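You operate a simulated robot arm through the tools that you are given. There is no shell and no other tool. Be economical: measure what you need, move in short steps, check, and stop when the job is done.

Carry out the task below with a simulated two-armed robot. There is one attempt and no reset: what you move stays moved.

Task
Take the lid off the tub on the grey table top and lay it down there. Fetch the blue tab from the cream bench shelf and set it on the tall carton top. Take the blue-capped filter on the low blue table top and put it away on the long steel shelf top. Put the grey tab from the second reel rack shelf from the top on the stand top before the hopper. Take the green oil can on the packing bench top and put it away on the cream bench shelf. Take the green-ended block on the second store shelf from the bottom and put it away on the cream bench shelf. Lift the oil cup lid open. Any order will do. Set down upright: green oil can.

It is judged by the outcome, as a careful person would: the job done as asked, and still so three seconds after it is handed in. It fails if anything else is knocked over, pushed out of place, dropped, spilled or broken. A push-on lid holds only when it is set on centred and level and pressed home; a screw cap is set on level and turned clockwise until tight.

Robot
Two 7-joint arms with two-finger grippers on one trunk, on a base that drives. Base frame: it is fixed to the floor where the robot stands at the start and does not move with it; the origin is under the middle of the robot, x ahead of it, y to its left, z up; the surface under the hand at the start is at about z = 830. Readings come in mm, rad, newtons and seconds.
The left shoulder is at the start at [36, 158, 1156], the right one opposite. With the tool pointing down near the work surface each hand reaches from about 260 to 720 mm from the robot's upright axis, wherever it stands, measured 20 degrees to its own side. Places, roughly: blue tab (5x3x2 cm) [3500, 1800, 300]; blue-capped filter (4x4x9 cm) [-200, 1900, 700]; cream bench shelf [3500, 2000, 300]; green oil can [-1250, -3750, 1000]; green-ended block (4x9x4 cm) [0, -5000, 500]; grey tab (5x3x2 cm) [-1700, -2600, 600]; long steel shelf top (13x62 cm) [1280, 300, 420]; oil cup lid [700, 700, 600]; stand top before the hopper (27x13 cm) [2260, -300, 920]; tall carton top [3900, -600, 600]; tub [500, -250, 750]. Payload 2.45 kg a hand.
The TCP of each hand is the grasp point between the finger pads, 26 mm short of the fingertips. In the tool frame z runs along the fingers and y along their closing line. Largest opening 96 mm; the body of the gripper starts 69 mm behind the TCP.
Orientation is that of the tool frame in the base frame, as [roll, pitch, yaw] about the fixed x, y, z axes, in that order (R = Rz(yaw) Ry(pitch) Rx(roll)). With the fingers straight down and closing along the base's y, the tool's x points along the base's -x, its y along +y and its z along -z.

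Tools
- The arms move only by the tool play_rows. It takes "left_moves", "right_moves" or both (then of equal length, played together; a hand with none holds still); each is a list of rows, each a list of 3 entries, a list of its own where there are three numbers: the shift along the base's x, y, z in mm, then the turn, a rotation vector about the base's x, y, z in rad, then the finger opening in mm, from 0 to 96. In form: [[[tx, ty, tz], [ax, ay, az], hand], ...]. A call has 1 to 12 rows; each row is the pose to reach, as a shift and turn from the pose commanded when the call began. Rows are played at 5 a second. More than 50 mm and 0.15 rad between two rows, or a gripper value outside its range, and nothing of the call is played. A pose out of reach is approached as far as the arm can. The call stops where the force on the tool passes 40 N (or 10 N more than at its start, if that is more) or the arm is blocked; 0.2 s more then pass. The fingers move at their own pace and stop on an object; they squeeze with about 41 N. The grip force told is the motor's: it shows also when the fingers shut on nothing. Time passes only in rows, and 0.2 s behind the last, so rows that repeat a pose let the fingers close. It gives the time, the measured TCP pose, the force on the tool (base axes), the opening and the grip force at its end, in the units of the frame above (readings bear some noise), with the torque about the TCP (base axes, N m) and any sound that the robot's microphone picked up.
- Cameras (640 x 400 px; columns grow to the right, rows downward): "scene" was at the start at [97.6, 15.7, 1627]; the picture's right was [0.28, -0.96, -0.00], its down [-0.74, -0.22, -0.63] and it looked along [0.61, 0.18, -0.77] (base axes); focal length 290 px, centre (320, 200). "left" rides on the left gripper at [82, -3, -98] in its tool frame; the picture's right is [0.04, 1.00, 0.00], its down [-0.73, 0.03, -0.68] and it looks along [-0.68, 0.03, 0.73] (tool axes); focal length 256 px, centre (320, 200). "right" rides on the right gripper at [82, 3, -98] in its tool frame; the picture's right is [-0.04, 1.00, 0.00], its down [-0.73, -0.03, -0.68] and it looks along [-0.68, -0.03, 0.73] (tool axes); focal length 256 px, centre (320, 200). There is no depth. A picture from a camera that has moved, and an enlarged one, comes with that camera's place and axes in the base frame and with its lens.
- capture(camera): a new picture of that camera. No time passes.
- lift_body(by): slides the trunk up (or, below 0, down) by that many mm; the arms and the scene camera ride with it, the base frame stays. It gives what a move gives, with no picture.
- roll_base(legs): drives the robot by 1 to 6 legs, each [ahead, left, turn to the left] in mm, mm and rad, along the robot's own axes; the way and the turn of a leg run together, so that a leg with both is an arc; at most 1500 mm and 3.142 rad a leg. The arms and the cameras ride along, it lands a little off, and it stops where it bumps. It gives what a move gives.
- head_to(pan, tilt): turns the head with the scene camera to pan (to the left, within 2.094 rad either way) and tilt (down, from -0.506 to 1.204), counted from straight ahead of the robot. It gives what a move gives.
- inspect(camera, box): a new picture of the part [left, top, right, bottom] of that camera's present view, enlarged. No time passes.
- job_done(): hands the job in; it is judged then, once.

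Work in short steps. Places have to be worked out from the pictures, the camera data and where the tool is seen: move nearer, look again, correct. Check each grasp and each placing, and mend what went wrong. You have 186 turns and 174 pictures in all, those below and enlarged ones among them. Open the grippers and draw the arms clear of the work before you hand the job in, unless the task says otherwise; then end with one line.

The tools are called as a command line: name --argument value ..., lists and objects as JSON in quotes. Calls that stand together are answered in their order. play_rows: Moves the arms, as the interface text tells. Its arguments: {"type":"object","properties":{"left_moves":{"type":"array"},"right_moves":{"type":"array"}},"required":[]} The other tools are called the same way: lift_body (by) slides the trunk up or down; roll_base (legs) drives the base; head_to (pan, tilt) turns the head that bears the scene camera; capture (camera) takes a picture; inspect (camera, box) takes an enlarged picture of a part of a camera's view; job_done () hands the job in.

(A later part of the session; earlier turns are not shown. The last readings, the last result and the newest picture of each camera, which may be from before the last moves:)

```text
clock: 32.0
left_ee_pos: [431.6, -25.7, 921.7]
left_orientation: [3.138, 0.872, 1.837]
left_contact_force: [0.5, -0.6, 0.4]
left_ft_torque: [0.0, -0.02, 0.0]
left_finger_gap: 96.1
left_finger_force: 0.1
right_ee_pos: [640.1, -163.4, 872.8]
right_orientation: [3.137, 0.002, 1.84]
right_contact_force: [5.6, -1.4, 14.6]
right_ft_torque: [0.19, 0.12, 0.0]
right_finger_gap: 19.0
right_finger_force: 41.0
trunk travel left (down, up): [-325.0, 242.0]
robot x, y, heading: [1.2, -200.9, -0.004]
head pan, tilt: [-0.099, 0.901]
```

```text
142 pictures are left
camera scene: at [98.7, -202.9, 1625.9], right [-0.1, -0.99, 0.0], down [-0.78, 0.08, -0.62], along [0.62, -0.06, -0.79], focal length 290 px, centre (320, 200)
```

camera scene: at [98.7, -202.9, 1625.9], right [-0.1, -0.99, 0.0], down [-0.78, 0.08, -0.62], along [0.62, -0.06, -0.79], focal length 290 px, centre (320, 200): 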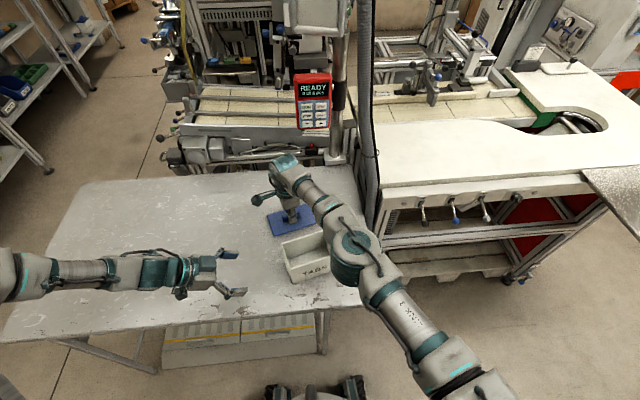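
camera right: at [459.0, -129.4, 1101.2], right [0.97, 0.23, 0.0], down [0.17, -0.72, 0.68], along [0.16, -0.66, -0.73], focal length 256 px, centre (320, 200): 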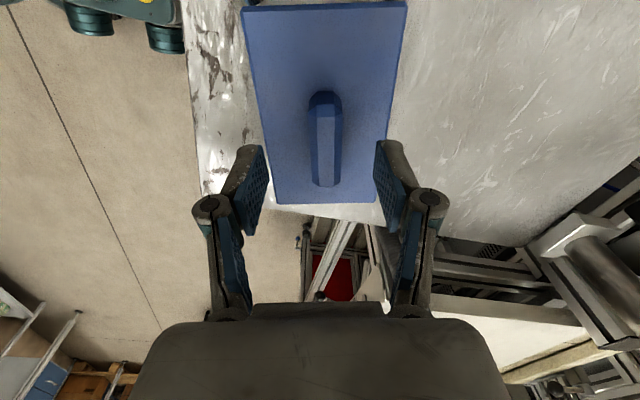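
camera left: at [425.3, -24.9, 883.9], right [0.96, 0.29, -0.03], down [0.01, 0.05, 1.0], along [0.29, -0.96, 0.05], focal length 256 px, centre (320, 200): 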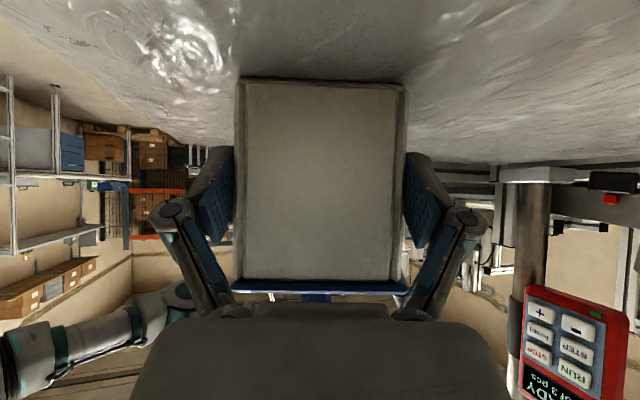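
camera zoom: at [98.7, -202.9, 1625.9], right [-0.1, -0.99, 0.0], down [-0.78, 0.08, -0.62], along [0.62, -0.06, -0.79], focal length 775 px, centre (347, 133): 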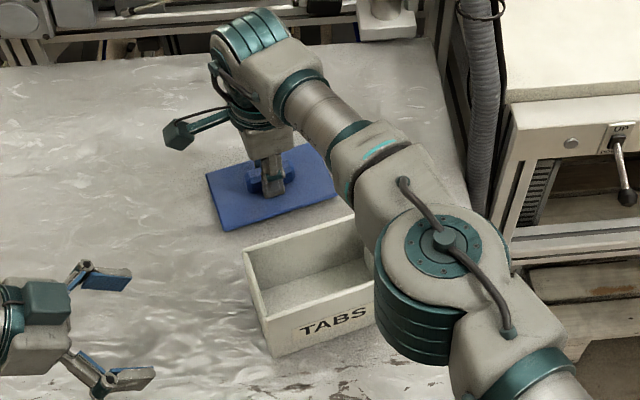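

A row stepped too far (50 mm limit). Re-send with smaller steps.

play_rows --right_moves '[[[0, 0, 1], [0, 0, 0], 40], [[0, 0, 1], [0, 0, 0], 60], [[0, 0, 30], [0, 0, 0], 60], [[0, 0, 70], [0, 0, 0], 60], [[-10, 0, 110], [0, 0, 0], 60], [[-40, -20, 135], [0, 0, 0], 60], [[-80, -40, 150], [0, 0, 0], 60], [[-120, -60, 160], [0, 0, 0], 60], [[-160, -80, 170], [0, 0, 0], 60]]' --left_moves '[[[0, 0, 20], [0, 0, 0], 96], [[0, 10, 60], [0, 0, 0], 96], [[0, 20, 100], [0, 0, 0], 96], [[0, 40, 130], [0.14, 0.039, 0], 96], [[0, 60, 150], [0.28, 0.078, 0], 96], [[0, 80, 150], [0.42, 0.117, 0], 96], [[0, 100, 150], [0.56, 0.155, 0], 96], [[0, 110, 150], [0.7, 0.194, 0], 96], [[0, 110, 150], [0.838, 0.233, 0], 96]]'

capture --camera "scene"

```text
clock: 34.0
left_ee_pos: [432.3, 84.0, 1071.9]
left_orientation: [3.141, -0.004, 1.839]
left_contact_force: [-0.2, 0.7, -0.2]
left_ft_torque: [0.0, 0.02, 0.02]
left_finger_gap: 95.9
left_finger_force: 0.2
right_ee_pos: [475.7, -246.8, 1039.9]
right_orientation: [3.141, -0.002, 1.839]
right_contact_force: [-0.3, -0.6, 0.2]
right_ft_torque: [-0.01, -0.02, 0.02]
right_finger_gap: 59.8
right_finger_force: 0.0
trunk travel left (down, up): [-325.0, 242.0]
robot x, y, heading: [-1.9, -195.3, -0.009]
head pan, tilt: [-0.099, 0.901]
```

```text
141 pictures are left
camera scene: at [99.6, -207.5, 1625.5], right [-0.1, -0.99, 0.0], down [-0.78, 0.08, -0.62], along [0.61, -0.06, -0.79], focal length 290 px, centre (320, 200)
```

scene: 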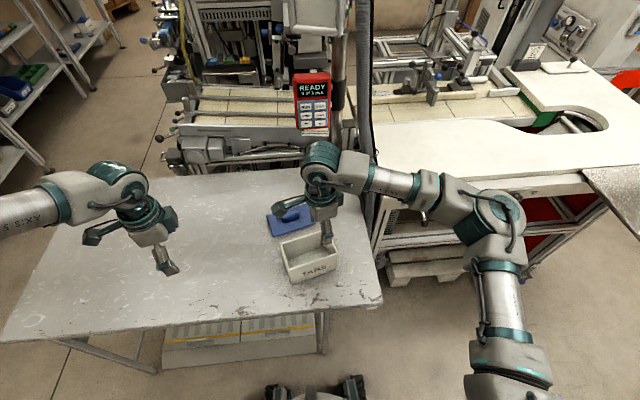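

Lid laid down. Now retract both arms to a compact posture and survey to the left for the oil cup.

play_rows --right_moves '[[[-12, -10, 20], [0, 0, 0.14], 60], [[-24, -30, 40], [0, 0, 0.28], 60], [[-36, -55, 60], [0, 0, 0.42], 60], [[-50, -80, 80], [0, 0, 0.56], 60], [[-65, -105, 95], [0, 0, 0.7], 60], [[-80, -130, 110], [0, 0, 0.84], 60], [[-95, -155, 110], [0, 0, 0.98], 60], [[-110, -180, 110], [0, 0, 1.12], 60], [[-125, -200, 110], [0, 0, 1.26], 60], [[-125, -200, 110], [0, 0, 1.3], 60]]' --left_moves '[[[-10, 0, 10], [0, 0, 0.14], 96], [[-20, 0, 20], [0, 0, 0.28], 96], [[-30, -5, 30], [0, 0, 0.42], 96], [[-40, -10, 40], [0, 0, 0.56], 96], [[-50, -15, 50], [0, 0, 0.7], 96], [[-60, -20, 60], [0, 0, 0.84], 96], [[-70, -25, 70], [0, 0, 0.98], 96], [[-80, -30, 80], [0, 0, 1.12], 96], [[-80, -30, 80], [0, 0, 1.26], 96], [[-80, -30, 80], [0, 0, 1.3], 96]]'

head_to --pan 0.75 --tilt 0.6

capture --camera "scene"

inspect --camera "scene" --box '[180, 0, 500, 200]'

```text
clock: 36.2
left_ee_pos: [361.7, 243.6, 1133.8]
left_orientation: [-3.079, 0.004, 3.067]
left_contact_force: [0.9, 0.1, 0.1]
left_ft_torque: [0.01, 0.01, -0.01]
left_finger_gap: 96.0
left_finger_force: 0.0
left hand out of reach, approached as far as the arm can: row 5, 6, 7, 8, 9, 10
right_ee_pos: [353.4, -447.3, 1149.8]
right_orientation: [3.137, -0.003, -3.141]
right_contact_force: [0.5, 0.3, 0.5]
right_ft_torque: [0.0, -0.03, 0.01]
right_finger_gap: 60.2
right_finger_force: 0.0
trunk travel left (down, up): [-325.0, 242.0]
robot x, y, heading: [3.5, -199.1, -0.003]
head pan, tilt: [-0.099, 0.901]
```

```text
clock: 37.4
left_ee_pos: [360.7, 242.0, 1134.0]
left_orientation: [-3.078, 0.002, 3.065]
left_contact_force: [0.7, 0.1, 0.4]
left_ft_torque: [0.0, -0.01, -0.03]
left_finger_gap: 96.1
left_finger_force: 0.1
right_ee_pos: [354.2, -446.7, 1150.8]
right_orientation: [3.137, -0.003, 3.14]
right_contact_force: [-1.0, -0.1, -0.2]
right_ft_torque: [-0.01, -0.03, -0.05]
right_finger_gap: 59.8
right_finger_force: 0.1
trunk travel left (down, up): [-325.0, 242.0]
robot x, y, heading: [1.0, -198.6, -0.005]
head pan, tilt: [0.75, 0.6]
```

```text
140 pictures are left
camera scene: at [87.8, -137.8, 1650.3], right [0.68, -0.73, 0.0], down [-0.42, -0.38, -0.82], along [0.6, 0.56, -0.57], focal length 290 px, centre (320, 200)
```

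scene: 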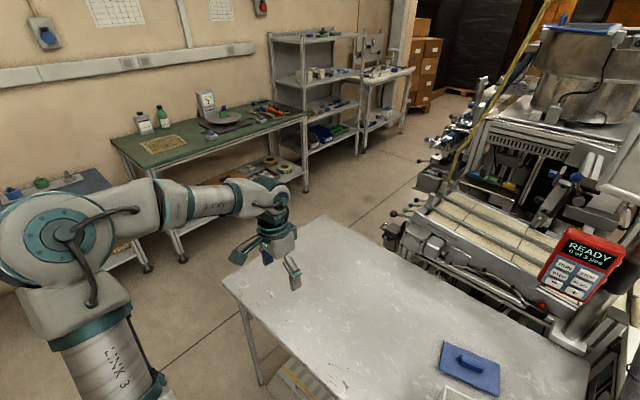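

```text
2.00 times, centred on (340, 100) of scene
camera zoom: at [87.8, -137.8, 1650.3], right [0.68, -0.73, 0.0], down [-0.42, -0.38, -0.82], along [0.6, 0.56, -0.57], focal length 581 px, centre (280, 400)
```

zoom: 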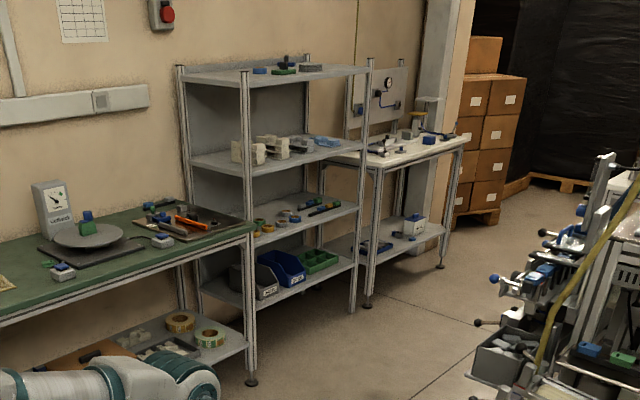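

The oil cup would be hidden behind the left hand/off the table's left end. I drive left by 750 mm and look.

roll_base --legs '[[0, 750, 0]]'

head_to --pan 0.1 --tilt 0.75

capture --camera "scene"

capture --camera "left"

```text
clock: 41.4
left_ee_pos: [361.0, 981.9, 1136.9]
left_orientation: [-3.085, 0.002, 3.066]
left_contact_force: [-0.5, 0.0, 0.6]
left_ft_torque: [0.09, 0.01, 0.02]
left_finger_gap: 96.0
left_finger_force: 0.0
right_ee_pos: [354.5, 293.2, 1147.5]
right_orientation: [3.128, -0.001, 3.141]
right_contact_force: [-0.1, -0.2, 0.5]
right_ft_torque: [0.04, -0.01, 0.0]
right_finger_gap: 60.1
right_finger_force: 0.0
trunk travel left (down, up): [-325.0, 242.0]
robot x, y, heading: [-1.2, 556.9, 0.002]
head pan, tilt: [0.75, 0.6]
```

```text
clock: 42.5
left_ee_pos: [359.0, 991.5, 1135.2]
left_orientation: [-3.08, 0.01, 3.067]
left_contact_force: [-0.4, -0.3, -0.9]
left_ft_torque: [0.0, 0.02, 0.01]
left_finger_gap: 95.7
left_finger_force: 0.1
right_ee_pos: [353.7, 300.7, 1150.0]
right_orientation: [3.136, 0.0, -3.142]
right_contact_force: [-0.3, 1.4, 0.1]
right_ft_torque: [0.02, 0.02, 0.01]
right_finger_gap: 60.0
right_finger_force: 0.1
trunk travel left (down, up): [-325.0, 242.0]
robot x, y, heading: [4.4, 550.2, 0.001]
head pan, tilt: [0.099, 0.75]
```

```text
138 pictures are left
camera scene: at [105.9, 552.4, 1637.5], right [0.1, -0.99, 0.0], down [-0.68, -0.06, -0.73], along [0.73, 0.08, -0.68], focal length 290 px, centre (320, 200)
```

scene: 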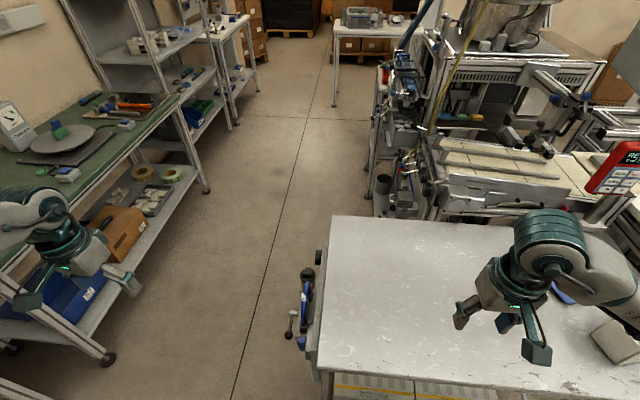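

```text
137 pictures are left
camera left: at [275.9, 1000.4, 1234.1], right [0.04, 1.0, -0.06], down [0.73, 0.02, 0.68], along [0.68, -0.07, -0.73], focal length 256 px, centre (320, 200)
```

left: 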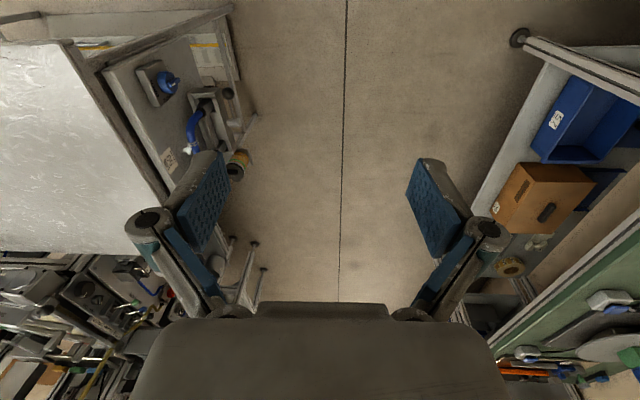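

There's a panel on the table's left end with fittings; zoom in.

inspect --camera "scene" --box '[260, 220, 360, 380]'

inspect --camera "left" --box '[80, 10, 280, 200]'

```text
2.50 times, centred on (310, 300) of scene
camera zoom: at [105.9, 552.4, 1637.5], right [0.1, -0.99, 0.0], down [-0.68, -0.06, -0.73], along [0.73, 0.08, -0.68], focal length 726 px, centre (345, -50)
```

zoom: 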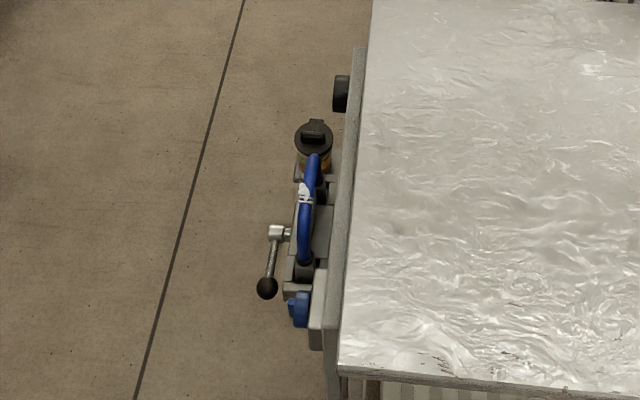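

```text
2.11 times, centred on (180, 105) of left
camera zoom: at [275.9, 1000.4, 1234.1], right [0.04, 1.0, -0.06], down [0.73, 0.02, 0.68], along [0.68, -0.07, -0.73], focal length 539 px, centre (615, 400)
```

zoom: 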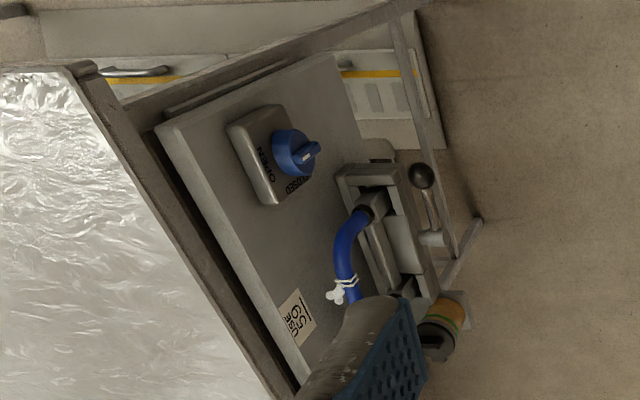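

The oil cup (black lid with a tab) is at about (753,681,600) on the panel facing +y. I drive round to face the panel: left 600, ahead 750, turn right 90°.

roll_base --legs '[[0, 620, 0], [740, 0, 0], [0, 0, -1.571]]'

head_to --pan 0.0 --tilt 0.9

capture --camera "scene"

```text
clock: 53.4
left_ee_pos: [1180.5, 813.5, 1133.8]
left_orientation: [-3.076, 0.007, 1.498]
left_contact_force: [0.0, 0.1, -1.1]
left_ft_torque: [-0.02, 0.03, 0.02]
left_finger_gap: 96.1
left_finger_force: 0.0
right_ee_pos: [491.4, 821.1, 1151.3]
right_orientation: [3.14, -0.002, 1.572]
right_contact_force: [-0.2, 0.2, -0.6]
right_ft_torque: [0.0, -0.01, 0.03]
right_finger_gap: 60.2
right_finger_force: 0.0
trunk travel left (down, up): [-325.0, 242.0]
robot x, y, heading: [737.8, 1173.6, -1.571]
head pan, tilt: [0.099, 0.75]
```

```text
clock: 54.0
left_ee_pos: [1175.8, 817.2, 1134.9]
left_orientation: [-3.078, 0.008, 1.499]
left_contact_force: [-0.2, 0.4, -0.9]
left_ft_torque: [-0.04, -0.01, -0.01]
left_finger_gap: 96.0
left_finger_force: 0.0
right_ee_pos: [485.6, 822.7, 1151.2]
right_orientation: [3.137, 0.002, 1.573]
right_contact_force: [-0.5, 0.2, -0.6]
right_ft_torque: [-0.01, -0.04, 0.0]
right_finger_gap: 60.1
right_finger_force: 0.0
trunk travel left (down, up): [-325.0, 242.0]
robot x, y, heading: [739.2, 1173.7, -1.575]
head pan, tilt: [0.0, 0.901]
```

```text
134 pictures are left
camera scene: at [732.6, 1076.4, 1625.6], right [-1.0, 0.0, 0.0], down [0.0, 0.79, -0.62], along [0.0, -0.62, -0.79], focal length 290 px, centre (320, 200)
```

scene: 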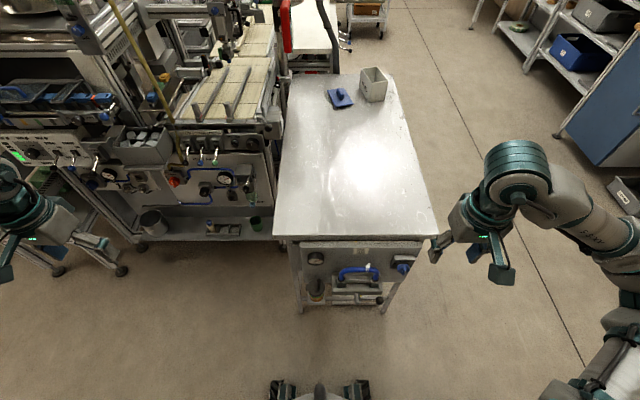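

In front of the panel now. Lower the trunk 300 mm and zoom on the cup.

lift_body --by -300

inspect --camera "scene" --box '[270, 220, 430, 320]'

```text
clock: 57.0
left_ee_pos: [1181.4, 807.7, 818.5]
left_orientation: [-3.065, -0.057, 1.493]
left_contact_force: [-0.2, -0.3, 0.1]
left_ft_torque: [0.01, 0.02, 0.02]
left_finger_gap: 96.0
left_finger_force: 0.0
right_ee_pos: [492.0, 823.7, 852.9]
right_orientation: [3.14, 0.004, 1.572]
right_contact_force: [0.1, -0.4, 0.2]
right_ft_torque: [0.0, 0.02, 0.01]
right_finger_gap: 60.1
right_finger_force: 0.1
trunk travel left (down, up): [-25.0, 542.0]
robot x, y, heading: [735.8, 1171.2, -1.565]
head pan, tilt: [0.0, 0.901]
```

```text
4.00 times, centred on (350, 270) of scene
camera zoom: at [740.0, 787.7, 1275.7], right [-1.0, 0.0, 0.0], down [0.0, 0.79, -0.62], along [0.0, -0.62, -0.79], focal length 1162 px, centre (200, -80)
```

zoom: 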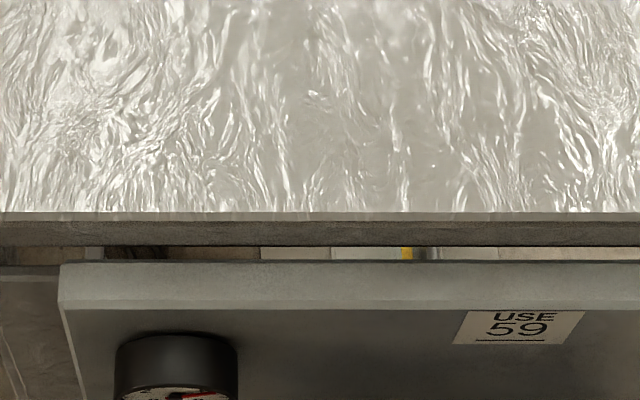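

head_to --pan 0.0 --tilt 1.2

capture --camera "scene"

```text
clock: 57.9
left_ee_pos: [1183.0, 808.0, 816.9]
left_orientation: [-3.066, -0.055, 1.492]
left_contact_force: [-0.5, 0.4, -0.3]
left_ft_torque: [-0.02, 0.01, -0.02]
left_finger_gap: 96.0
left_finger_force: 0.0
right_ee_pos: [490.4, 823.2, 852.6]
right_orientation: [3.14, 0.002, 1.572]
right_contact_force: [0.3, 0.2, -0.3]
right_ft_torque: [-0.01, -0.03, 0.01]
right_finger_gap: 60.1
right_finger_force: 0.2
trunk travel left (down, up): [-25.0, 542.0]
robot x, y, heading: [735.0, 1172.9, -1.569]
head pan, tilt: [0.0, 1.201]
```

```text
132 pictures are left
camera scene: at [739.8, 806.9, 1255.7], right [-1.0, 0.0, 0.0], down [0.0, 0.93, -0.36], along [0.0, -0.36, -0.93], focal length 290 px, centre (320, 200)
```

scene: 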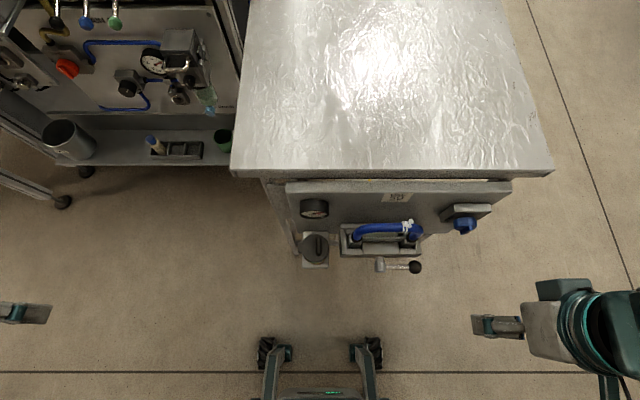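

inspect --camera "scene" --box '[280, 185, 440, 285]'

```text
4.00 times, centred on (360, 235) of scene
camera zoom: at [739.8, 806.9, 1255.7], right [-1.0, 0.0, 0.0], down [0.0, 0.93, -0.36], along [0.0, -0.36, -0.93], focal length 1162 px, centre (160, 60)
```

zoom: 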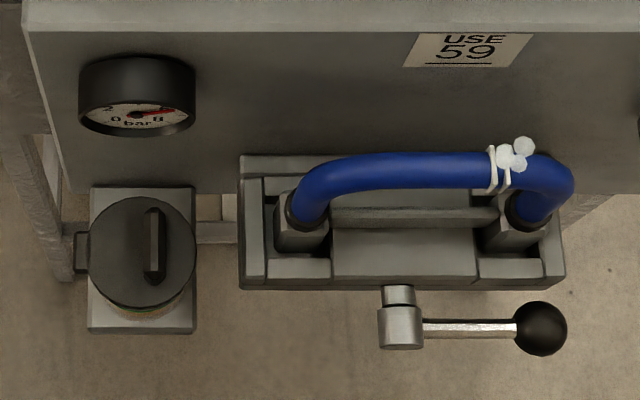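

The cup lid (60 mm disc, ~(750,669,601)) has a grip rib along y at x≈743 and the hinge on its +x side. The left hand suits this; I bring it over in front of the cup.

play_rows --left_moves '[[[-42, 0, 0], [0, 0, 0], 96], [[-84, 0, 0], [0, 0, 0], 96], [[-126, 0, 0], [0, 0, 0], 96], [[-168, 0, -6], [0, 0, 0], 80], [[-210, 0, -14], [0, 0, 0], 60], [[-252, 0, -22], [0, 0, 0], 50], [[-294, -5, -30], [0, 0, 0], 50], [[-336, -10, -38], [0, 0, 0], 50], [[-378, -15, -46], [0, 0, 0], 50], [[-420, -20, -54], [0, 0, 0], 50], [[-435, -20, -57], [0, 0, 0], 50]]'

capture --camera "left"

capture --camera "scene"

```text
clock: 60.2
left_ee_pos: [1073.8, 774.0, 710.8]
left_orientation: [-2.904, -0.023, 1.399]
left_contact_force: [0.2, 0.6, -0.4]
left_ft_torque: [-0.01, -0.01, 0.01]
left_finger_gap: 49.8
left_finger_force: 0.0
left hand out of reach, approached as far as the arm can: row 1, 2, 3, 4, 5, 6, 7, 8, 9, 10, 11
right_ee_pos: [490.0, 822.9, 853.5]
right_orientation: [3.14, 0.001, 1.572]
right_contact_force: [-0.5, -0.1, 0.0]
right_ft_torque: [0.01, 0.02, -0.02]
right_finger_gap: 59.8
right_finger_force: 0.1
trunk travel left (down, up): [-25.0, 542.0]
robot x, y, heading: [737.7, 1173.0, -1.568]
head pan, tilt: [0.0, 1.201]
```

```text
130 pictures are left
camera left: at [1105.2, 849.3, 808.6], right [0.96, -0.12, -0.24], down [0.06, -0.77, 0.64], along [-0.26, -0.63, -0.74], focal length 256 px, centre (320, 200)
```

left: 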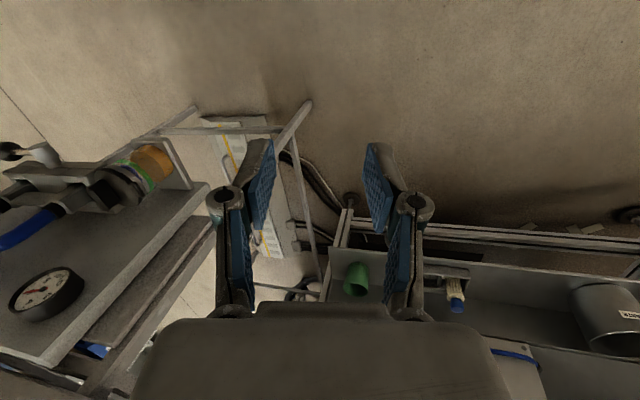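

```text
129 pictures are left
camera scene: at [739.5, 806.4, 1255.5], right [-1.0, 0.0, 0.0], down [0.0, 0.93, -0.36], along [0.0, -0.36, -0.93], focal length 290 px, centre (320, 200)
```

scene: 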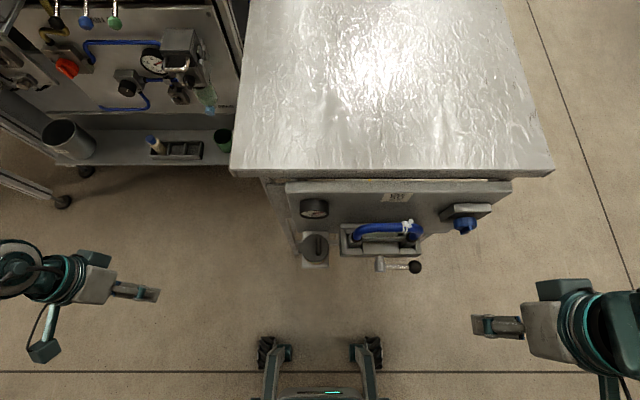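

The trunk folds forward when lowered, so the hand is too close to the shoulder. Raise the trunk by 150 and back the base off 130 mm.

lift_body --by 150

roll_base --legs '[[-130, 0, 0]]'

play_rows --left_moves '[[[-20, -20, 20], [0, 0, 0], 50], [[-40, -40, 20], [0, 0, 0], 50], [[-80, -60, 20], [0, 0, 0], 50], [[-120, -80, 20], [0, 0, 0], 50], [[-160, -80, 20], [0, 0, 0], 50], [[-200, -80, 20], [0, 0, 0], 50]]'

capture --camera "scene"

```text
clock: 62.0
left_ee_pos: [1073.6, 773.4, 859.9]
left_orientation: [-2.901, -0.025, 1.4]
left_contact_force: [0.5, -0.2, -0.8]
left_ft_torque: [0.02, 0.0, 0.0]
left_finger_gap: 50.3
left_finger_force: 0.0
right_ee_pos: [490.0, 823.2, 1001.8]
right_orientation: [3.139, 0.0, 1.574]
right_contact_force: [0.2, -0.1, -0.5]
right_ft_torque: [0.0, -0.02, 0.0]
right_finger_gap: 60.0
right_finger_force: 0.1
trunk travel left (down, up): [-175.0, 392.0]
robot x, y, heading: [736.3, 1174.5, -1.57]
head pan, tilt: [0.0, 1.201]
```

```text
clock: 63.3
left_ee_pos: [1073.9, 906.1, 861.5]
left_orientation: [-2.903, -0.023, 1.398]
left_contact_force: [0.5, 0.0, -0.1]
left_ft_torque: [-0.01, -0.01, 0.0]
left_finger_gap: 50.0
left_finger_force: 0.1
right_ee_pos: [491.3, 954.2, 1001.7]
right_orientation: [3.141, 0.001, 1.573]
right_contact_force: [-0.2, 0.4, 0.3]
right_ft_torque: [-0.02, -0.04, -0.01]
right_finger_gap: 59.8
right_finger_force: 0.1
trunk travel left (down, up): [-175.0, 392.0]
robot x, y, heading: [736.3, 1301.9, -1.567]
head pan, tilt: [0.0, 1.201]
```

```text
clock: 64.7
left_ee_pos: [1026.1, 841.9, 859.5]
left_orientation: [-2.831, 0.004, 1.36]
left_contact_force: [-0.8, -0.3, 1.3]
left_ft_torque: [0.02, -0.01, 0.0]
left_finger_gap: 50.0
left_finger_force: 0.1
left hand out of reach, approached as far as the arm can: row 1, 2, 3, 4, 5, 6
right_ee_pos: [490.5, 955.3, 1002.9]
right_orientation: [3.139, 0.003, 1.571]
right_contact_force: [-0.1, -1.1, -0.4]
right_ft_torque: [0.03, 0.02, -0.01]
right_finger_gap: 60.0
right_finger_force: 0.0
trunk travel left (down, up): [-175.0, 392.0]
robot x, y, heading: [734.8, 1304.8, -1.572]
head pan, tilt: [0.0, 1.201]
```

```text
128 pictures are left
camera scene: at [739.0, 1115.8, 1448.3], right [-1.0, 0.0, 0.0], down [0.0, 0.93, -0.36], along [0.0, -0.36, -0.93], focal length 290 px, centre (320, 200)
```

scene: 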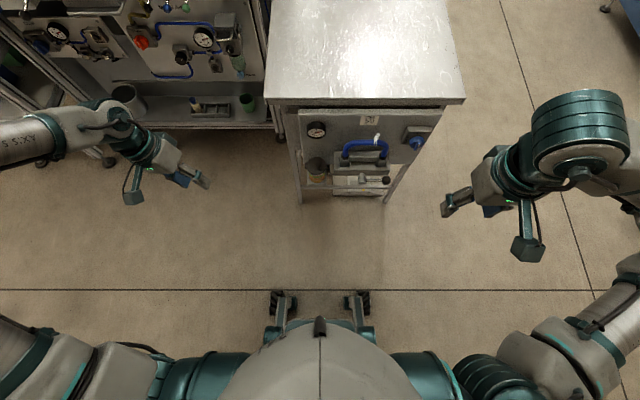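

The left wrist is against a joint limit. I'll use the right hand from the +x side instead: retract the left arm with a relaxing yaw, then shift the base 300 mm left (+x).

play_rows --left_moves '[[[0, 20, 20], [0, 0, -0.14], 50], [[0, 40, 40], [0, 0, -0.28], 50], [[0, 60, 70], [0, 0, -0.42], 50], [[0, 80, 100], [0, 0, -0.56], 50], [[0, 100, 130], [0, 0, -0.7], 50], [[0, 110, 160], [0, 0, -0.84], 50], [[0, 110, 200], [0, 0, -0.98], 50]]'

roll_base --legs '[[0, 300, 0], [100, 0, 0]]'

capture --camera "scene"

```text
clock: 66.3
left_ee_pos: [1024.5, 953.2, 1058.2]
left_orientation: [-2.831, 0.005, 0.377]
left_contact_force: [0.3, 0.7, 1.0]
left_ft_torque: [0.01, 0.0, -0.02]
left_finger_gap: 50.0
left_finger_force: 0.0
right_ee_pos: [490.9, 958.4, 1003.2]
right_orientation: [3.141, 0.006, 1.573]
right_contact_force: [-0.1, 0.3, -0.2]
right_ft_torque: [-0.01, 0.0, -0.03]
right_finger_gap: 60.1
right_finger_force: 0.1
trunk travel left (down, up): [-175.0, 392.0]
robot x, y, heading: [736.1, 1304.2, -1.573]
head pan, tilt: [0.0, 1.201]
```

```text
clock: 69.1
left_ee_pos: [1305.9, 852.9, 1059.1]
left_orientation: [-2.837, -0.011, 0.381]
left_contact_force: [-0.1, -0.6, 0.2]
left_ft_torque: [0.04, -0.06, -0.03]
left_finger_gap: 49.9
left_finger_force: 0.2
right_ee_pos: [771.9, 858.0, 999.3]
right_orientation: [3.123, 0.004, 1.572]
right_contact_force: [-0.4, 0.5, 0.5]
right_ft_torque: [-0.01, -0.07, -0.02]
right_finger_gap: 60.2
right_finger_force: 0.2
trunk travel left (down, up): [-175.0, 392.0]
robot x, y, heading: [1032.5, 1205.2, -1.57]
head pan, tilt: [0.0, 1.201]
```

```text
127 pictures are left
camera scene: at [1019.2, 1018.7, 1448.6], right [-1.0, 0.0, -0.01], down [0.0, 0.93, -0.36], along [0.01, -0.36, -0.93], focal length 290 px, centre (320, 200)
```

scene: 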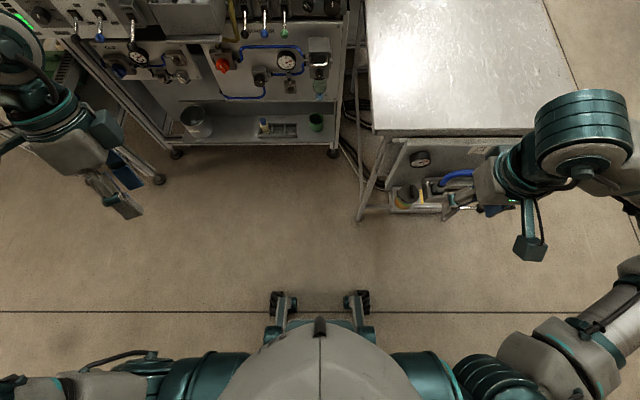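

Lower the right hand toward the cup, tilting it 0.5 rad so its body leans away from the panel.

play_rows --right_moves '[[[-5, 0, -45], [0, 0, 0], 60], [[-10, 0, -90], [0, 0, 0], 60], [[-15, 0, -135], [-0.12, 0, 0], 60], [[-20, 0, -180], [-0.25, 0, 0], 60], [[-25, 0, -225], [-0.38, 0, 0], 60], [[-29, -20, -265], [-0.5, 0, 0], 60], [[-29, -60, -285], [-0.5, 0, 0], 60], [[-29, -90, -300], [-0.5, 0, 0], 60], [[-29, -90, -300], [-0.5, 0, 0], 60]]'

capture --camera "right"

inspect --camera "scene" --box '[340, 110, 540, 250]'

```text
clock: 71.1
left_ee_pos: [1321.0, 856.9, 1057.3]
left_orientation: [-2.835, 0.002, 0.38]
left_contact_force: [-0.4, 0.4, 0.0]
left_ft_torque: [0.0, 0.01, 0.02]
left_finger_gap: 50.0
left_finger_force: 0.0
right_ee_pos: [756.9, 772.2, 705.0]
right_orientation: [3.139, 0.508, 1.569]
right_contact_force: [0.8, 0.8, 0.3]
right_ft_torque: [-0.01, 0.04, -0.03]
right_finger_gap: 60.1
right_finger_force: 0.0
right hand out of reach, approached as far as the arm can: row 4, 5, 6
trunk travel left (down, up): [-175.0, 392.0]
robot x, y, heading: [1033.3, 1204.1, -1.57]
head pan, tilt: [0.0, 1.201]
```

```text
126 pictures are left
camera right: at [760.8, 890.1, 753.0], right [1.0, -0.03, 0.02], down [-0.03, -0.31, 0.95], along [-0.02, -0.95, -0.31], focal length 256 px, centre (320, 200)
```

right: 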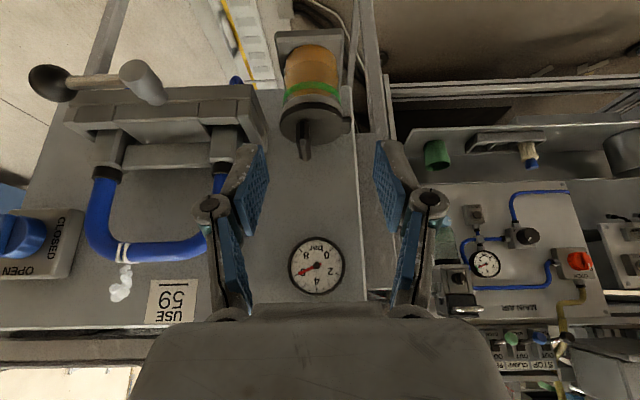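

```text
2.86 times, centred on (440, 180) of scene
camera zoom: at [1034.9, 1019.5, 1448.7], right [-1.0, 0.0, 0.0], down [0.0, 0.93, -0.36], along [0.0, -0.36, -0.93], focal length 830 px, centre (-23, 257)
```

zoom: 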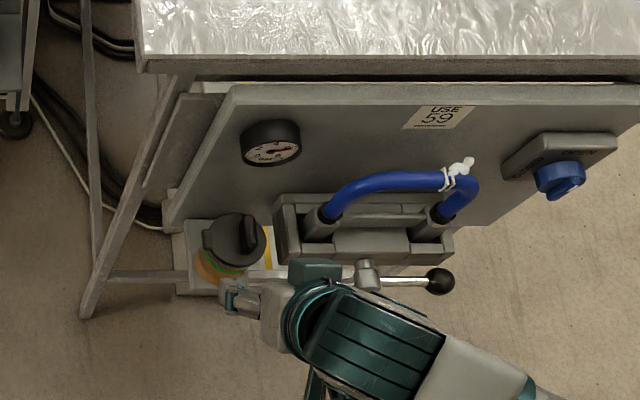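

Very clear view: rib at about x 742, y 672, top z ≈630. Approach partway with a narrow opening to keep clear of the latch.

play_rows --right_moves '[[[-8, -20, -5], [0, 0, 0], 28], [[-14, -50, -15], [0, 0, 0], 28], [[-14, -80, -25], [0, 0, 0], 28], [[-14, -95, -32], [0, 0, 0], 28], [[-14, -95, -32], [0, 0, 0], 28]]'

capture --camera "right"

inspect --camera "scene" --box '[370, 140, 490, 225]'

```text
clock: 72.3
left_ee_pos: [1319.4, 856.0, 1057.9]
left_orientation: [-2.835, 0.003, 0.381]
left_contact_force: [-0.1, 0.1, 0.3]
left_ft_torque: [0.0, 0.02, -0.02]
left_finger_gap: 50.3
left_finger_force: 0.0
right_ee_pos: [740.9, 675.9, 672.3]
right_orientation: [3.137, 0.507, 1.571]
right_contact_force: [0.0, -0.3, 0.2]
right_ft_torque: [0.01, 0.03, -0.01]
right_finger_gap: 27.9
right_finger_force: 0.0
trunk travel left (down, up): [-175.0, 392.0]
robot x, y, heading: [1033.6, 1202.2, -1.571]
head pan, tilt: [0.0, 1.201]
```

```text
124 pictures are left
camera right: at [744.6, 794.9, 719.8], right [1.0, -0.03, 0.02], down [-0.03, -0.31, 0.95], along [-0.02, -0.95, -0.31], focal length 256 px, centre (320, 200)
```

right: 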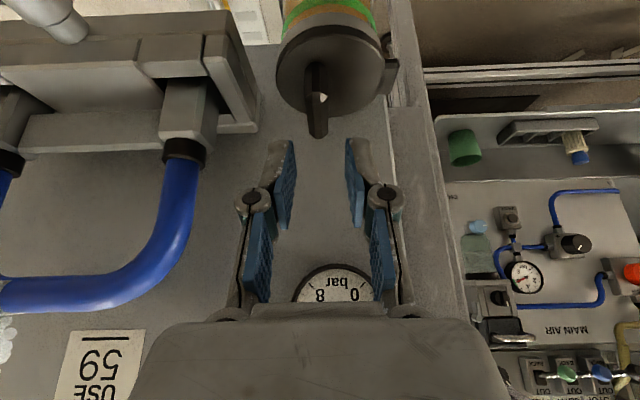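

```text
4.71 times, centred on (430, 182) of scene
camera zoom: at [1038.6, 1018.6, 1448.6], right [-1.0, 0.0, 0.0], down [0.0, 0.93, -0.36], along [0.0, -0.36, -0.93], focal length 1367 px, centre (-198, 282)
```

zoom: 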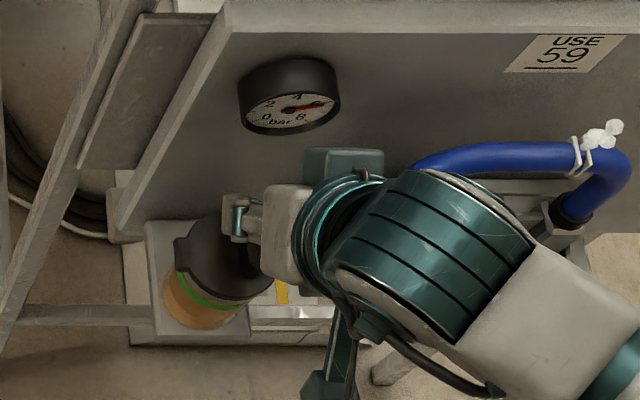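

Refined: lid plane z≈608, rib y 650–693, top ≈630. Come down to TCP z≈638 and close.

play_rows --right_moves '[[[1, 6, -15], [0, 0, 0], 28], [[1, 6, -28], [0, 0, 0], 28], [[1, 6, -34], [0, 0, 0], 28], [[1, 6, -34], [0, 0, 0], 0], [[1, 6, -34], [0, 0, 0], 0]]'

capture --camera "right"

```text
clock: 73.5
left_ee_pos: [1316.5, 856.6, 1059.3]
left_orientation: [-2.836, -0.001, 0.381]
left_contact_force: [-0.2, -0.5, 0.0]
left_ft_torque: [0.0, -0.01, -0.03]
left_finger_gap: 50.0
left_finger_force: 0.1
right_ee_pos: [740.2, 682.2, 638.4]
right_orientation: [3.136, 0.508, 1.571]
right_contact_force: [-2.4, 1.0, 3.2]
right_ft_torque: [0.04, 0.01, 0.17]
right_finger_gap: 11.8
right_finger_force: 38.4
trunk travel left (down, up): [-175.0, 392.0]
robot x, y, heading: [1033.2, 1205.3, -1.564]
head pan, tilt: [0.0, 1.201]
```

```text
122 pictures are left
camera right: at [744.0, 801.3, 685.0], right [1.0, -0.03, 0.03], down [-0.03, -0.31, 0.95], along [-0.02, -0.95, -0.31], focal length 256 px, centre (320, 200)
```

right: 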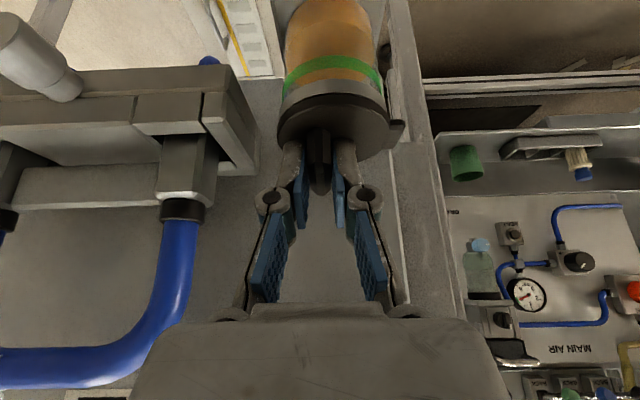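

Rib gripped (11.8 mm). Follow the hinge arc (axis along y at x≈787) up to 0.84 rad.

play_rows --right_moves '[[[4.9, 0, 6.1], [0, 0.14, 0], 0], [[10.6, 0, 11.5], [0, 0.28, 0], 0], [[17.1, 0, 16], [0, 0.42, 0], 0], [[24, 0, 19.5], [0, 0.56, 0], 0], [[31.4, 0, 22.1], [0, 0.7, 0], 0], [[39.1, 0, 23.6], [0, 0.84, 0], 0]]'

capture --camera "right"

inspect --camera "scene" --box '[340, 110, 540, 250]'

```text
clock: 74.9
left_ee_pos: [1318.8, 853.5, 1056.9]
left_orientation: [-2.832, 0.002, 0.38]
left_contact_force: [0.6, -0.4, 0.0]
left_ft_torque: [0.02, 0.0, -0.01]
left_finger_gap: 50.0
left_finger_force: 0.0
right_ee_pos: [781.9, 682.1, 659.7]
right_orientation: [-2.24, 0.323, 1.964]
right_contact_force: [1.5, -0.2, -12.0]
right_ft_torque: [0.06, -0.07, 0.28]
right_finger_gap: 11.7
right_finger_force: 38.3
trunk travel left (down, up): [-175.0, 392.0]
robot x, y, heading: [1034.4, 1203.5, -1.568]
head pan, tilt: [0.0, 1.201]
```

```text
121 pictures are left
camera right: at [818.6, 800.9, 689.3], right [0.68, -0.03, -0.73], down [0.69, -0.31, 0.66], along [-0.25, -0.95, -0.2], focal length 256 px, centre (320, 200)
```

right: 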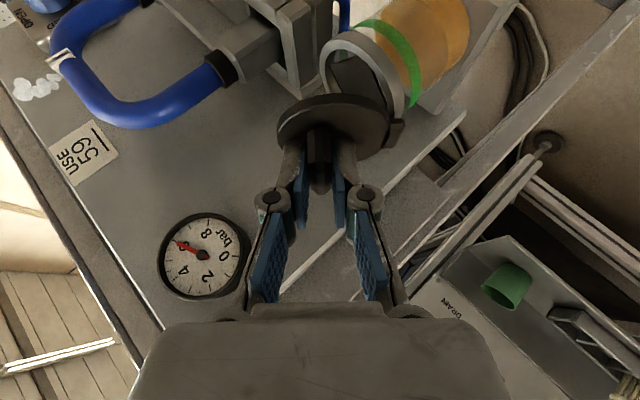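

```text
2.86 times, centred on (440, 180) of scene
camera zoom: at [1036.5, 1015.4, 1447.8], right [-1.0, 0.0, 0.0], down [0.0, 0.93, -0.36], along [0.0, -0.36, -0.93], focal length 830 px, centre (-23, 257)
```

zoom: 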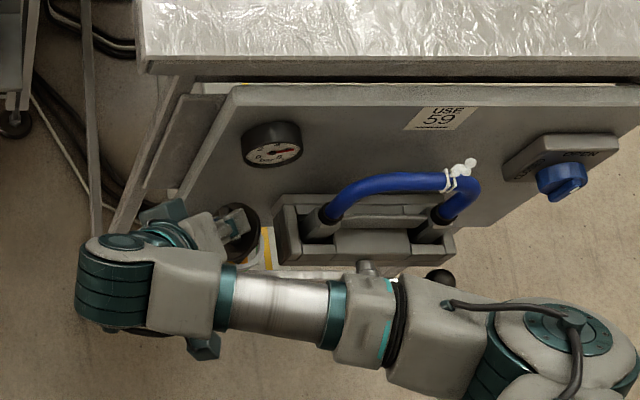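

The lid is half open and following well. Continue the arc to about 1.68 rad.

play_rows --right_moves '[[[7.9, 0, -1.2], [0, 0.14, 0], 0], [[15.6, 0, -2], [0, 0.28, 0], 0], [[23.3, 0, -4], [0, 0.42, 0], 0], [[30.6, 0, -7], [0, 0.56, 0], 0], [[37.5, 0, -10.6], [0, 0.7, 0], 0], [[43.7, 0, -15.4], [0, 0.84, 0], 0]]'

capture --camera "right"

```text
clock: 76.3
left_ee_pos: [1320.1, 849.7, 1054.0]
left_orientation: [-2.826, 0.0, 0.382]
left_contact_force: [0.7, -0.1, -0.6]
left_ft_torque: [0.08, 0.02, 0.01]
left_finger_gap: 50.0
left_finger_force: 0.1
right_ee_pos: [822.0, 627.7, 617.7]
right_orientation: [-1.484, -0.061, 2.079]
right_contact_force: [-1.0, 0.2, -2.0]
right_ft_torque: [-0.01, 0.08, 0.0]
right_finger_gap: 0.1
right_finger_force: 28.1
right hand out of reach, approached as far as the arm can: row 5, 6
trunk travel left (down, up): [-175.0, 392.0]
robot x, y, heading: [1035.4, 1207.8, -1.569]
head pan, tilt: [0.0, 1.201]
```

```text
119 pictures are left
camera right: at [868.0, 746.6, 612.7], right [-0.09, -0.02, -1.0], down [0.95, -0.31, -0.07], along [-0.3, -0.95, 0.05], focal length 256 px, centre (320, 200)
```

right: 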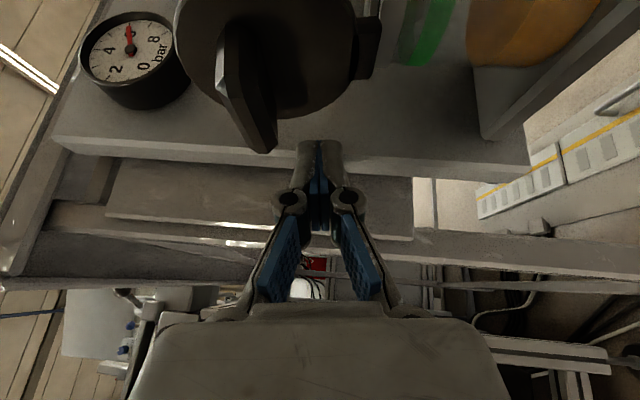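

The grip slipped near the end but the lid looks fully swung up. Back the hand off toward +y/+x and look.

play_rows --right_moves '[[[10, 20, 0], [0, 0, 0], 10], [[20, 50, 5], [0, 0, 0], 10], [[30, 90, 10], [0, 0, 0], 10], [[30, 130, 20], [0, 0, 0], 10], [[30, 160, 40], [0, 0, 0], 20]]'

capture --camera "right"

inspect --camera "scene" --box '[340, 110, 540, 250]'

```text
clock: 77.5
left_ee_pos: [1317.6, 855.1, 1057.8]
left_orientation: [-2.834, 0.001, 0.381]
left_contact_force: [0.7, 0.3, 0.0]
left_ft_torque: [-0.02, 0.01, 0.03]
left_finger_gap: 50.2
left_finger_force: 0.2
right_ee_pos: [842.9, 648.9, 593.1]
right_orientation: [-1.482, -0.055, 2.075]
right_contact_force: [0.1, -0.5, 0.1]
right_ft_torque: [0.0, -0.01, 0.04]
right_finger_gap: 19.8
right_finger_force: 0.0
right hand out of reach, approached as far as the arm can: row 1, 2, 3, 4, 5
trunk travel left (down, up): [-175.0, 392.0]
robot x, y, heading: [1033.1, 1202.8, -1.567]
head pan, tilt: [0.0, 1.201]
```

```text
118 pictures are left
camera right: at [890.1, 766.7, 586.7], right [-0.08, -0.03, -1.0], down [0.95, -0.31, -0.07], along [-0.31, -0.95, 0.06], focal length 256 px, centre (320, 200)
```

right: 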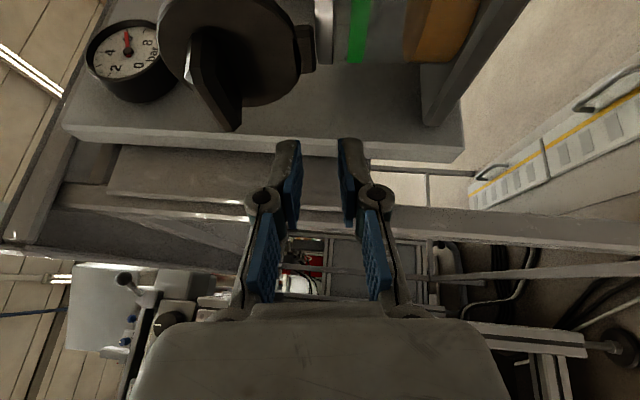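

```text
2.86 times, centred on (440, 180) of scene
camera zoom: at [1035.6, 1017.5, 1448.4], right [-1.0, 0.0, 0.0], down [0.0, 0.93, -0.36], along [0.0, -0.36, -0.93], focal length 830 px, centre (-23, 257)
```

zoom: 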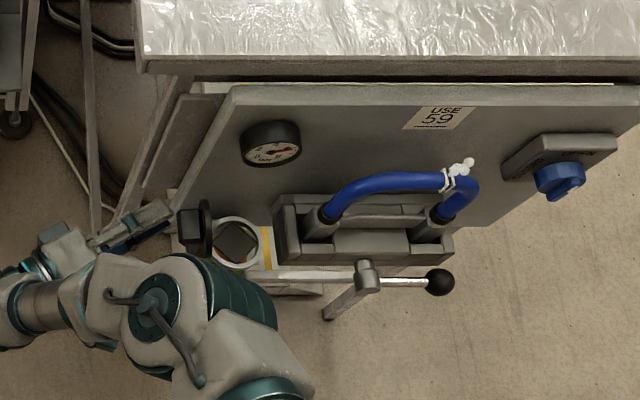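

The lid stands open, seal and lever untouched. Draw the hand out by backing the base 150 mm, then reorient the arms.

roll_base --legs '[[-150, 0, 0]]'

play_rows --right_moves '[[[0, 0, 30], [0, -0.14, 0], 40], [[0, 0, 60], [0, -0.28, 0], 40], [[-10, 0, 90], [0, -0.42, 0], 40], [[-20, 0, 120], [0, -0.56, 0], 40], [[-30, 0, 150], [0, -0.7, 0], 40], [[-40, 0, 180], [0, -0.84, 0], 40], [[-50, 0, 210], [0, -0.98, 0], 40], [[-60, 0, 240], [0, -1.12, 0], 40], [[-70, 0, 270], [0, -1.26, 0], 40], [[-80, 0, 300], [0, -1.4, 0], 40], [[-90, 0, 330], [0, -1.54, 0], 40], [[-100, 0, 350], [0, -1.68, 0], 40]]'

capture --camera "scene"

```text
clock: 78.9
left_ee_pos: [1317.9, 1006.0, 1057.5]
left_orientation: [-2.836, 0.004, 0.38]
left_contact_force: [0.4, -0.1, 0.4]
left_ft_torque: [-0.03, 0.0, 0.0]
left_finger_gap: 50.2
left_finger_force: 0.1
right_ee_pos: [844.2, 798.1, 593.6]
right_orientation: [-1.48, -0.052, 2.077]
right_contact_force: [0.6, -0.3, -0.3]
right_ft_torque: [0.04, -0.01, 0.03]
right_finger_gap: 19.8
right_finger_force: 0.0
trunk travel left (down, up): [-175.0, 392.0]
robot x, y, heading: [1028.0, 1353.5, -1.572]
head pan, tilt: [0.0, 1.201]
```

```text
clock: 81.5
left_ee_pos: [1314.4, 1010.3, 1059.7]
left_orientation: [-2.838, 0.002, 0.381]
left_contact_force: [-0.9, -0.4, -0.1]
left_ft_torque: [-0.01, 0.0, 0.01]
left_finger_gap: 49.9
left_finger_force: 0.0
right_ee_pos: [740.7, 800.2, 945.5]
right_orientation: [3.129, 0.504, 1.564]
right_contact_force: [-1.0, 0.2, -0.1]
right_ft_torque: [-0.02, -0.02, 0.01]
right_finger_gap: 39.9
right_finger_force: 0.0
trunk travel left (down, up): [-175.0, 392.0]
robot x, y, heading: [1029.8, 1355.7, -1.569]
head pan, tilt: [0.0, 1.201]
```

```text
116 pictures are left
camera scene: at [1033.6, 1168.7, 1448.6], right [-1.0, 0.0, 0.0], down [0.0, 0.93, -0.36], along [0.0, -0.36, -0.93], focal length 290 px, centre (320, 200)
```

scene: 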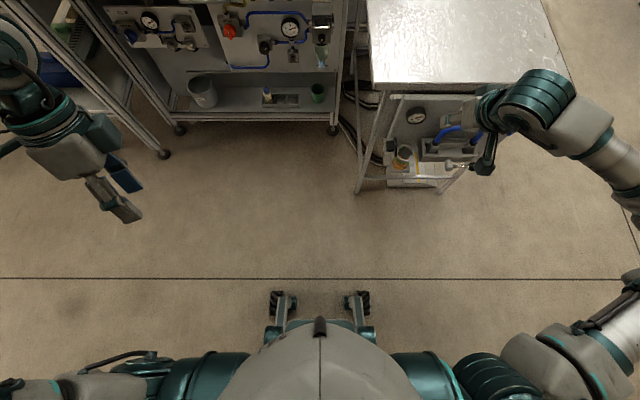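

Straighten the right hand, level the left, raise the trunk; then drive to the low blue table (move right 1230 mm, then turn around).

play_rows --right_moves '[[[0, 10, 20], [0.12, 0, 0], 60], [[0, 30, 40], [0.25, 0, 0], 60], [[0, 50, 60], [0.38, 0, 0], 60], [[0, 70, 70], [0.5, 0, 0], 60], [[0, 100, 70], [0.5, 0, 0], 60]]' --left_moves '[[[0, 0, 0], [-0.094, -0.038, 0], 96], [[0, 0, 0], [-0.189, -0.075, 0], 96], [[0, 0, 0], [-0.283, -0.113, 0], 96], [[0, 0, 0], [-0.283, -0.113, 0], 96], [[0, 0, 0], [-0.283, -0.113, 0], 96]]'

lift_body --by 130

roll_base --legs '[[0, -1230, 0], [0, 0, 3.1416]]'

head_to --pan 0.0 --tilt 0.8

capture --camera "scene"

```text
clock: 82.7
left_ee_pos: [1314.1, 1012.2, 1060.8]
left_orientation: [3.136, 0.002, 0.381]
left_contact_force: [0.6, 0.3, 0.8]
left_ft_torque: [-0.01, 0.01, -0.01]
left_finger_gap: 96.0
left_finger_force: 0.1
right_ee_pos: [742.7, 900.8, 1015.1]
right_orientation: [3.135, 0.005, 1.565]
right_contact_force: [-0.7, -0.8, -0.1]
right_ft_torque: [-0.06, 0.01, -0.01]
right_finger_gap: 60.2
right_finger_force: 0.1
trunk travel left (down, up): [-175.0, 392.0]
robot x, y, heading: [1036.3, 1355.1, -1.572]
head pan, tilt: [0.0, 1.201]
```

```text
clock: 84.2
left_ee_pos: [1314.9, 1008.7, 1189.7]
left_orientation: [3.14, 0.001, 0.381]
left_contact_force: [-0.4, 0.1, -0.4]
left_ft_torque: [-0.02, 0.01, 0.01]
left_finger_gap: 95.9
left_finger_force: 0.1
right_ee_pos: [742.4, 898.4, 1144.6]
right_orientation: [3.135, 0.005, 1.566]
right_contact_force: [0.0, -0.9, 0.5]
right_ft_torque: [0.04, -0.03, -0.01]
right_finger_gap: 60.3
right_finger_force: 0.0
trunk travel left (down, up): [-305.0, 262.0]
robot x, y, heading: [1033.1, 1356.8, -1.571]
head pan, tilt: [0.0, 1.201]
```

```text
refused: 3.1416 is not a number from -3.14159 to 3.14159
```

```text
clock: 85.1
left_ee_pos: [1315.8, 1009.3, 1191.3]
left_orientation: [3.14, 0.001, 0.379]
left_contact_force: [-0.2, -0.2, 0.8]
left_ft_torque: [0.0, 0.0, -0.01]
left_finger_gap: 95.8
left_finger_force: 0.1
right_ee_pos: [741.9, 898.9, 1144.8]
right_orientation: [3.136, 0.004, 1.565]
right_contact_force: [0.2, -0.6, 0.2]
right_ft_torque: [0.0, 0.0, -0.02]
right_finger_gap: 60.0
right_finger_force: 0.0
trunk travel left (down, up): [-305.0, 262.0]
robot x, y, heading: [1036.6, 1353.1, -1.569]
head pan, tilt: [0.0, 0.799]
```

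```text
115 pictures are left
camera scene: at [1034.6, 1243.2, 1613.3], right [-1.0, 0.0, 0.0], down [0.0, 0.72, -0.69], along [0.0, -0.69, -0.72], focal length 290 px, centre (320, 200)
```

scene: 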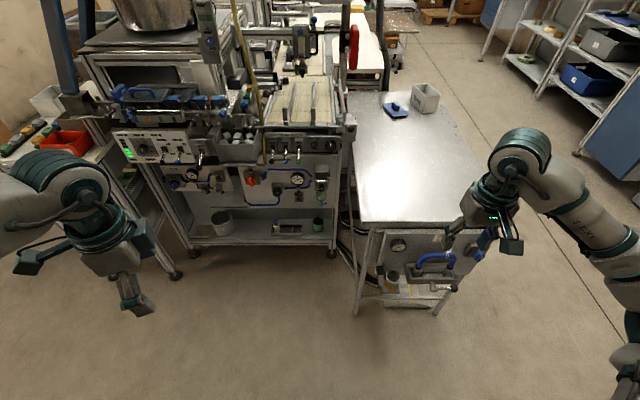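

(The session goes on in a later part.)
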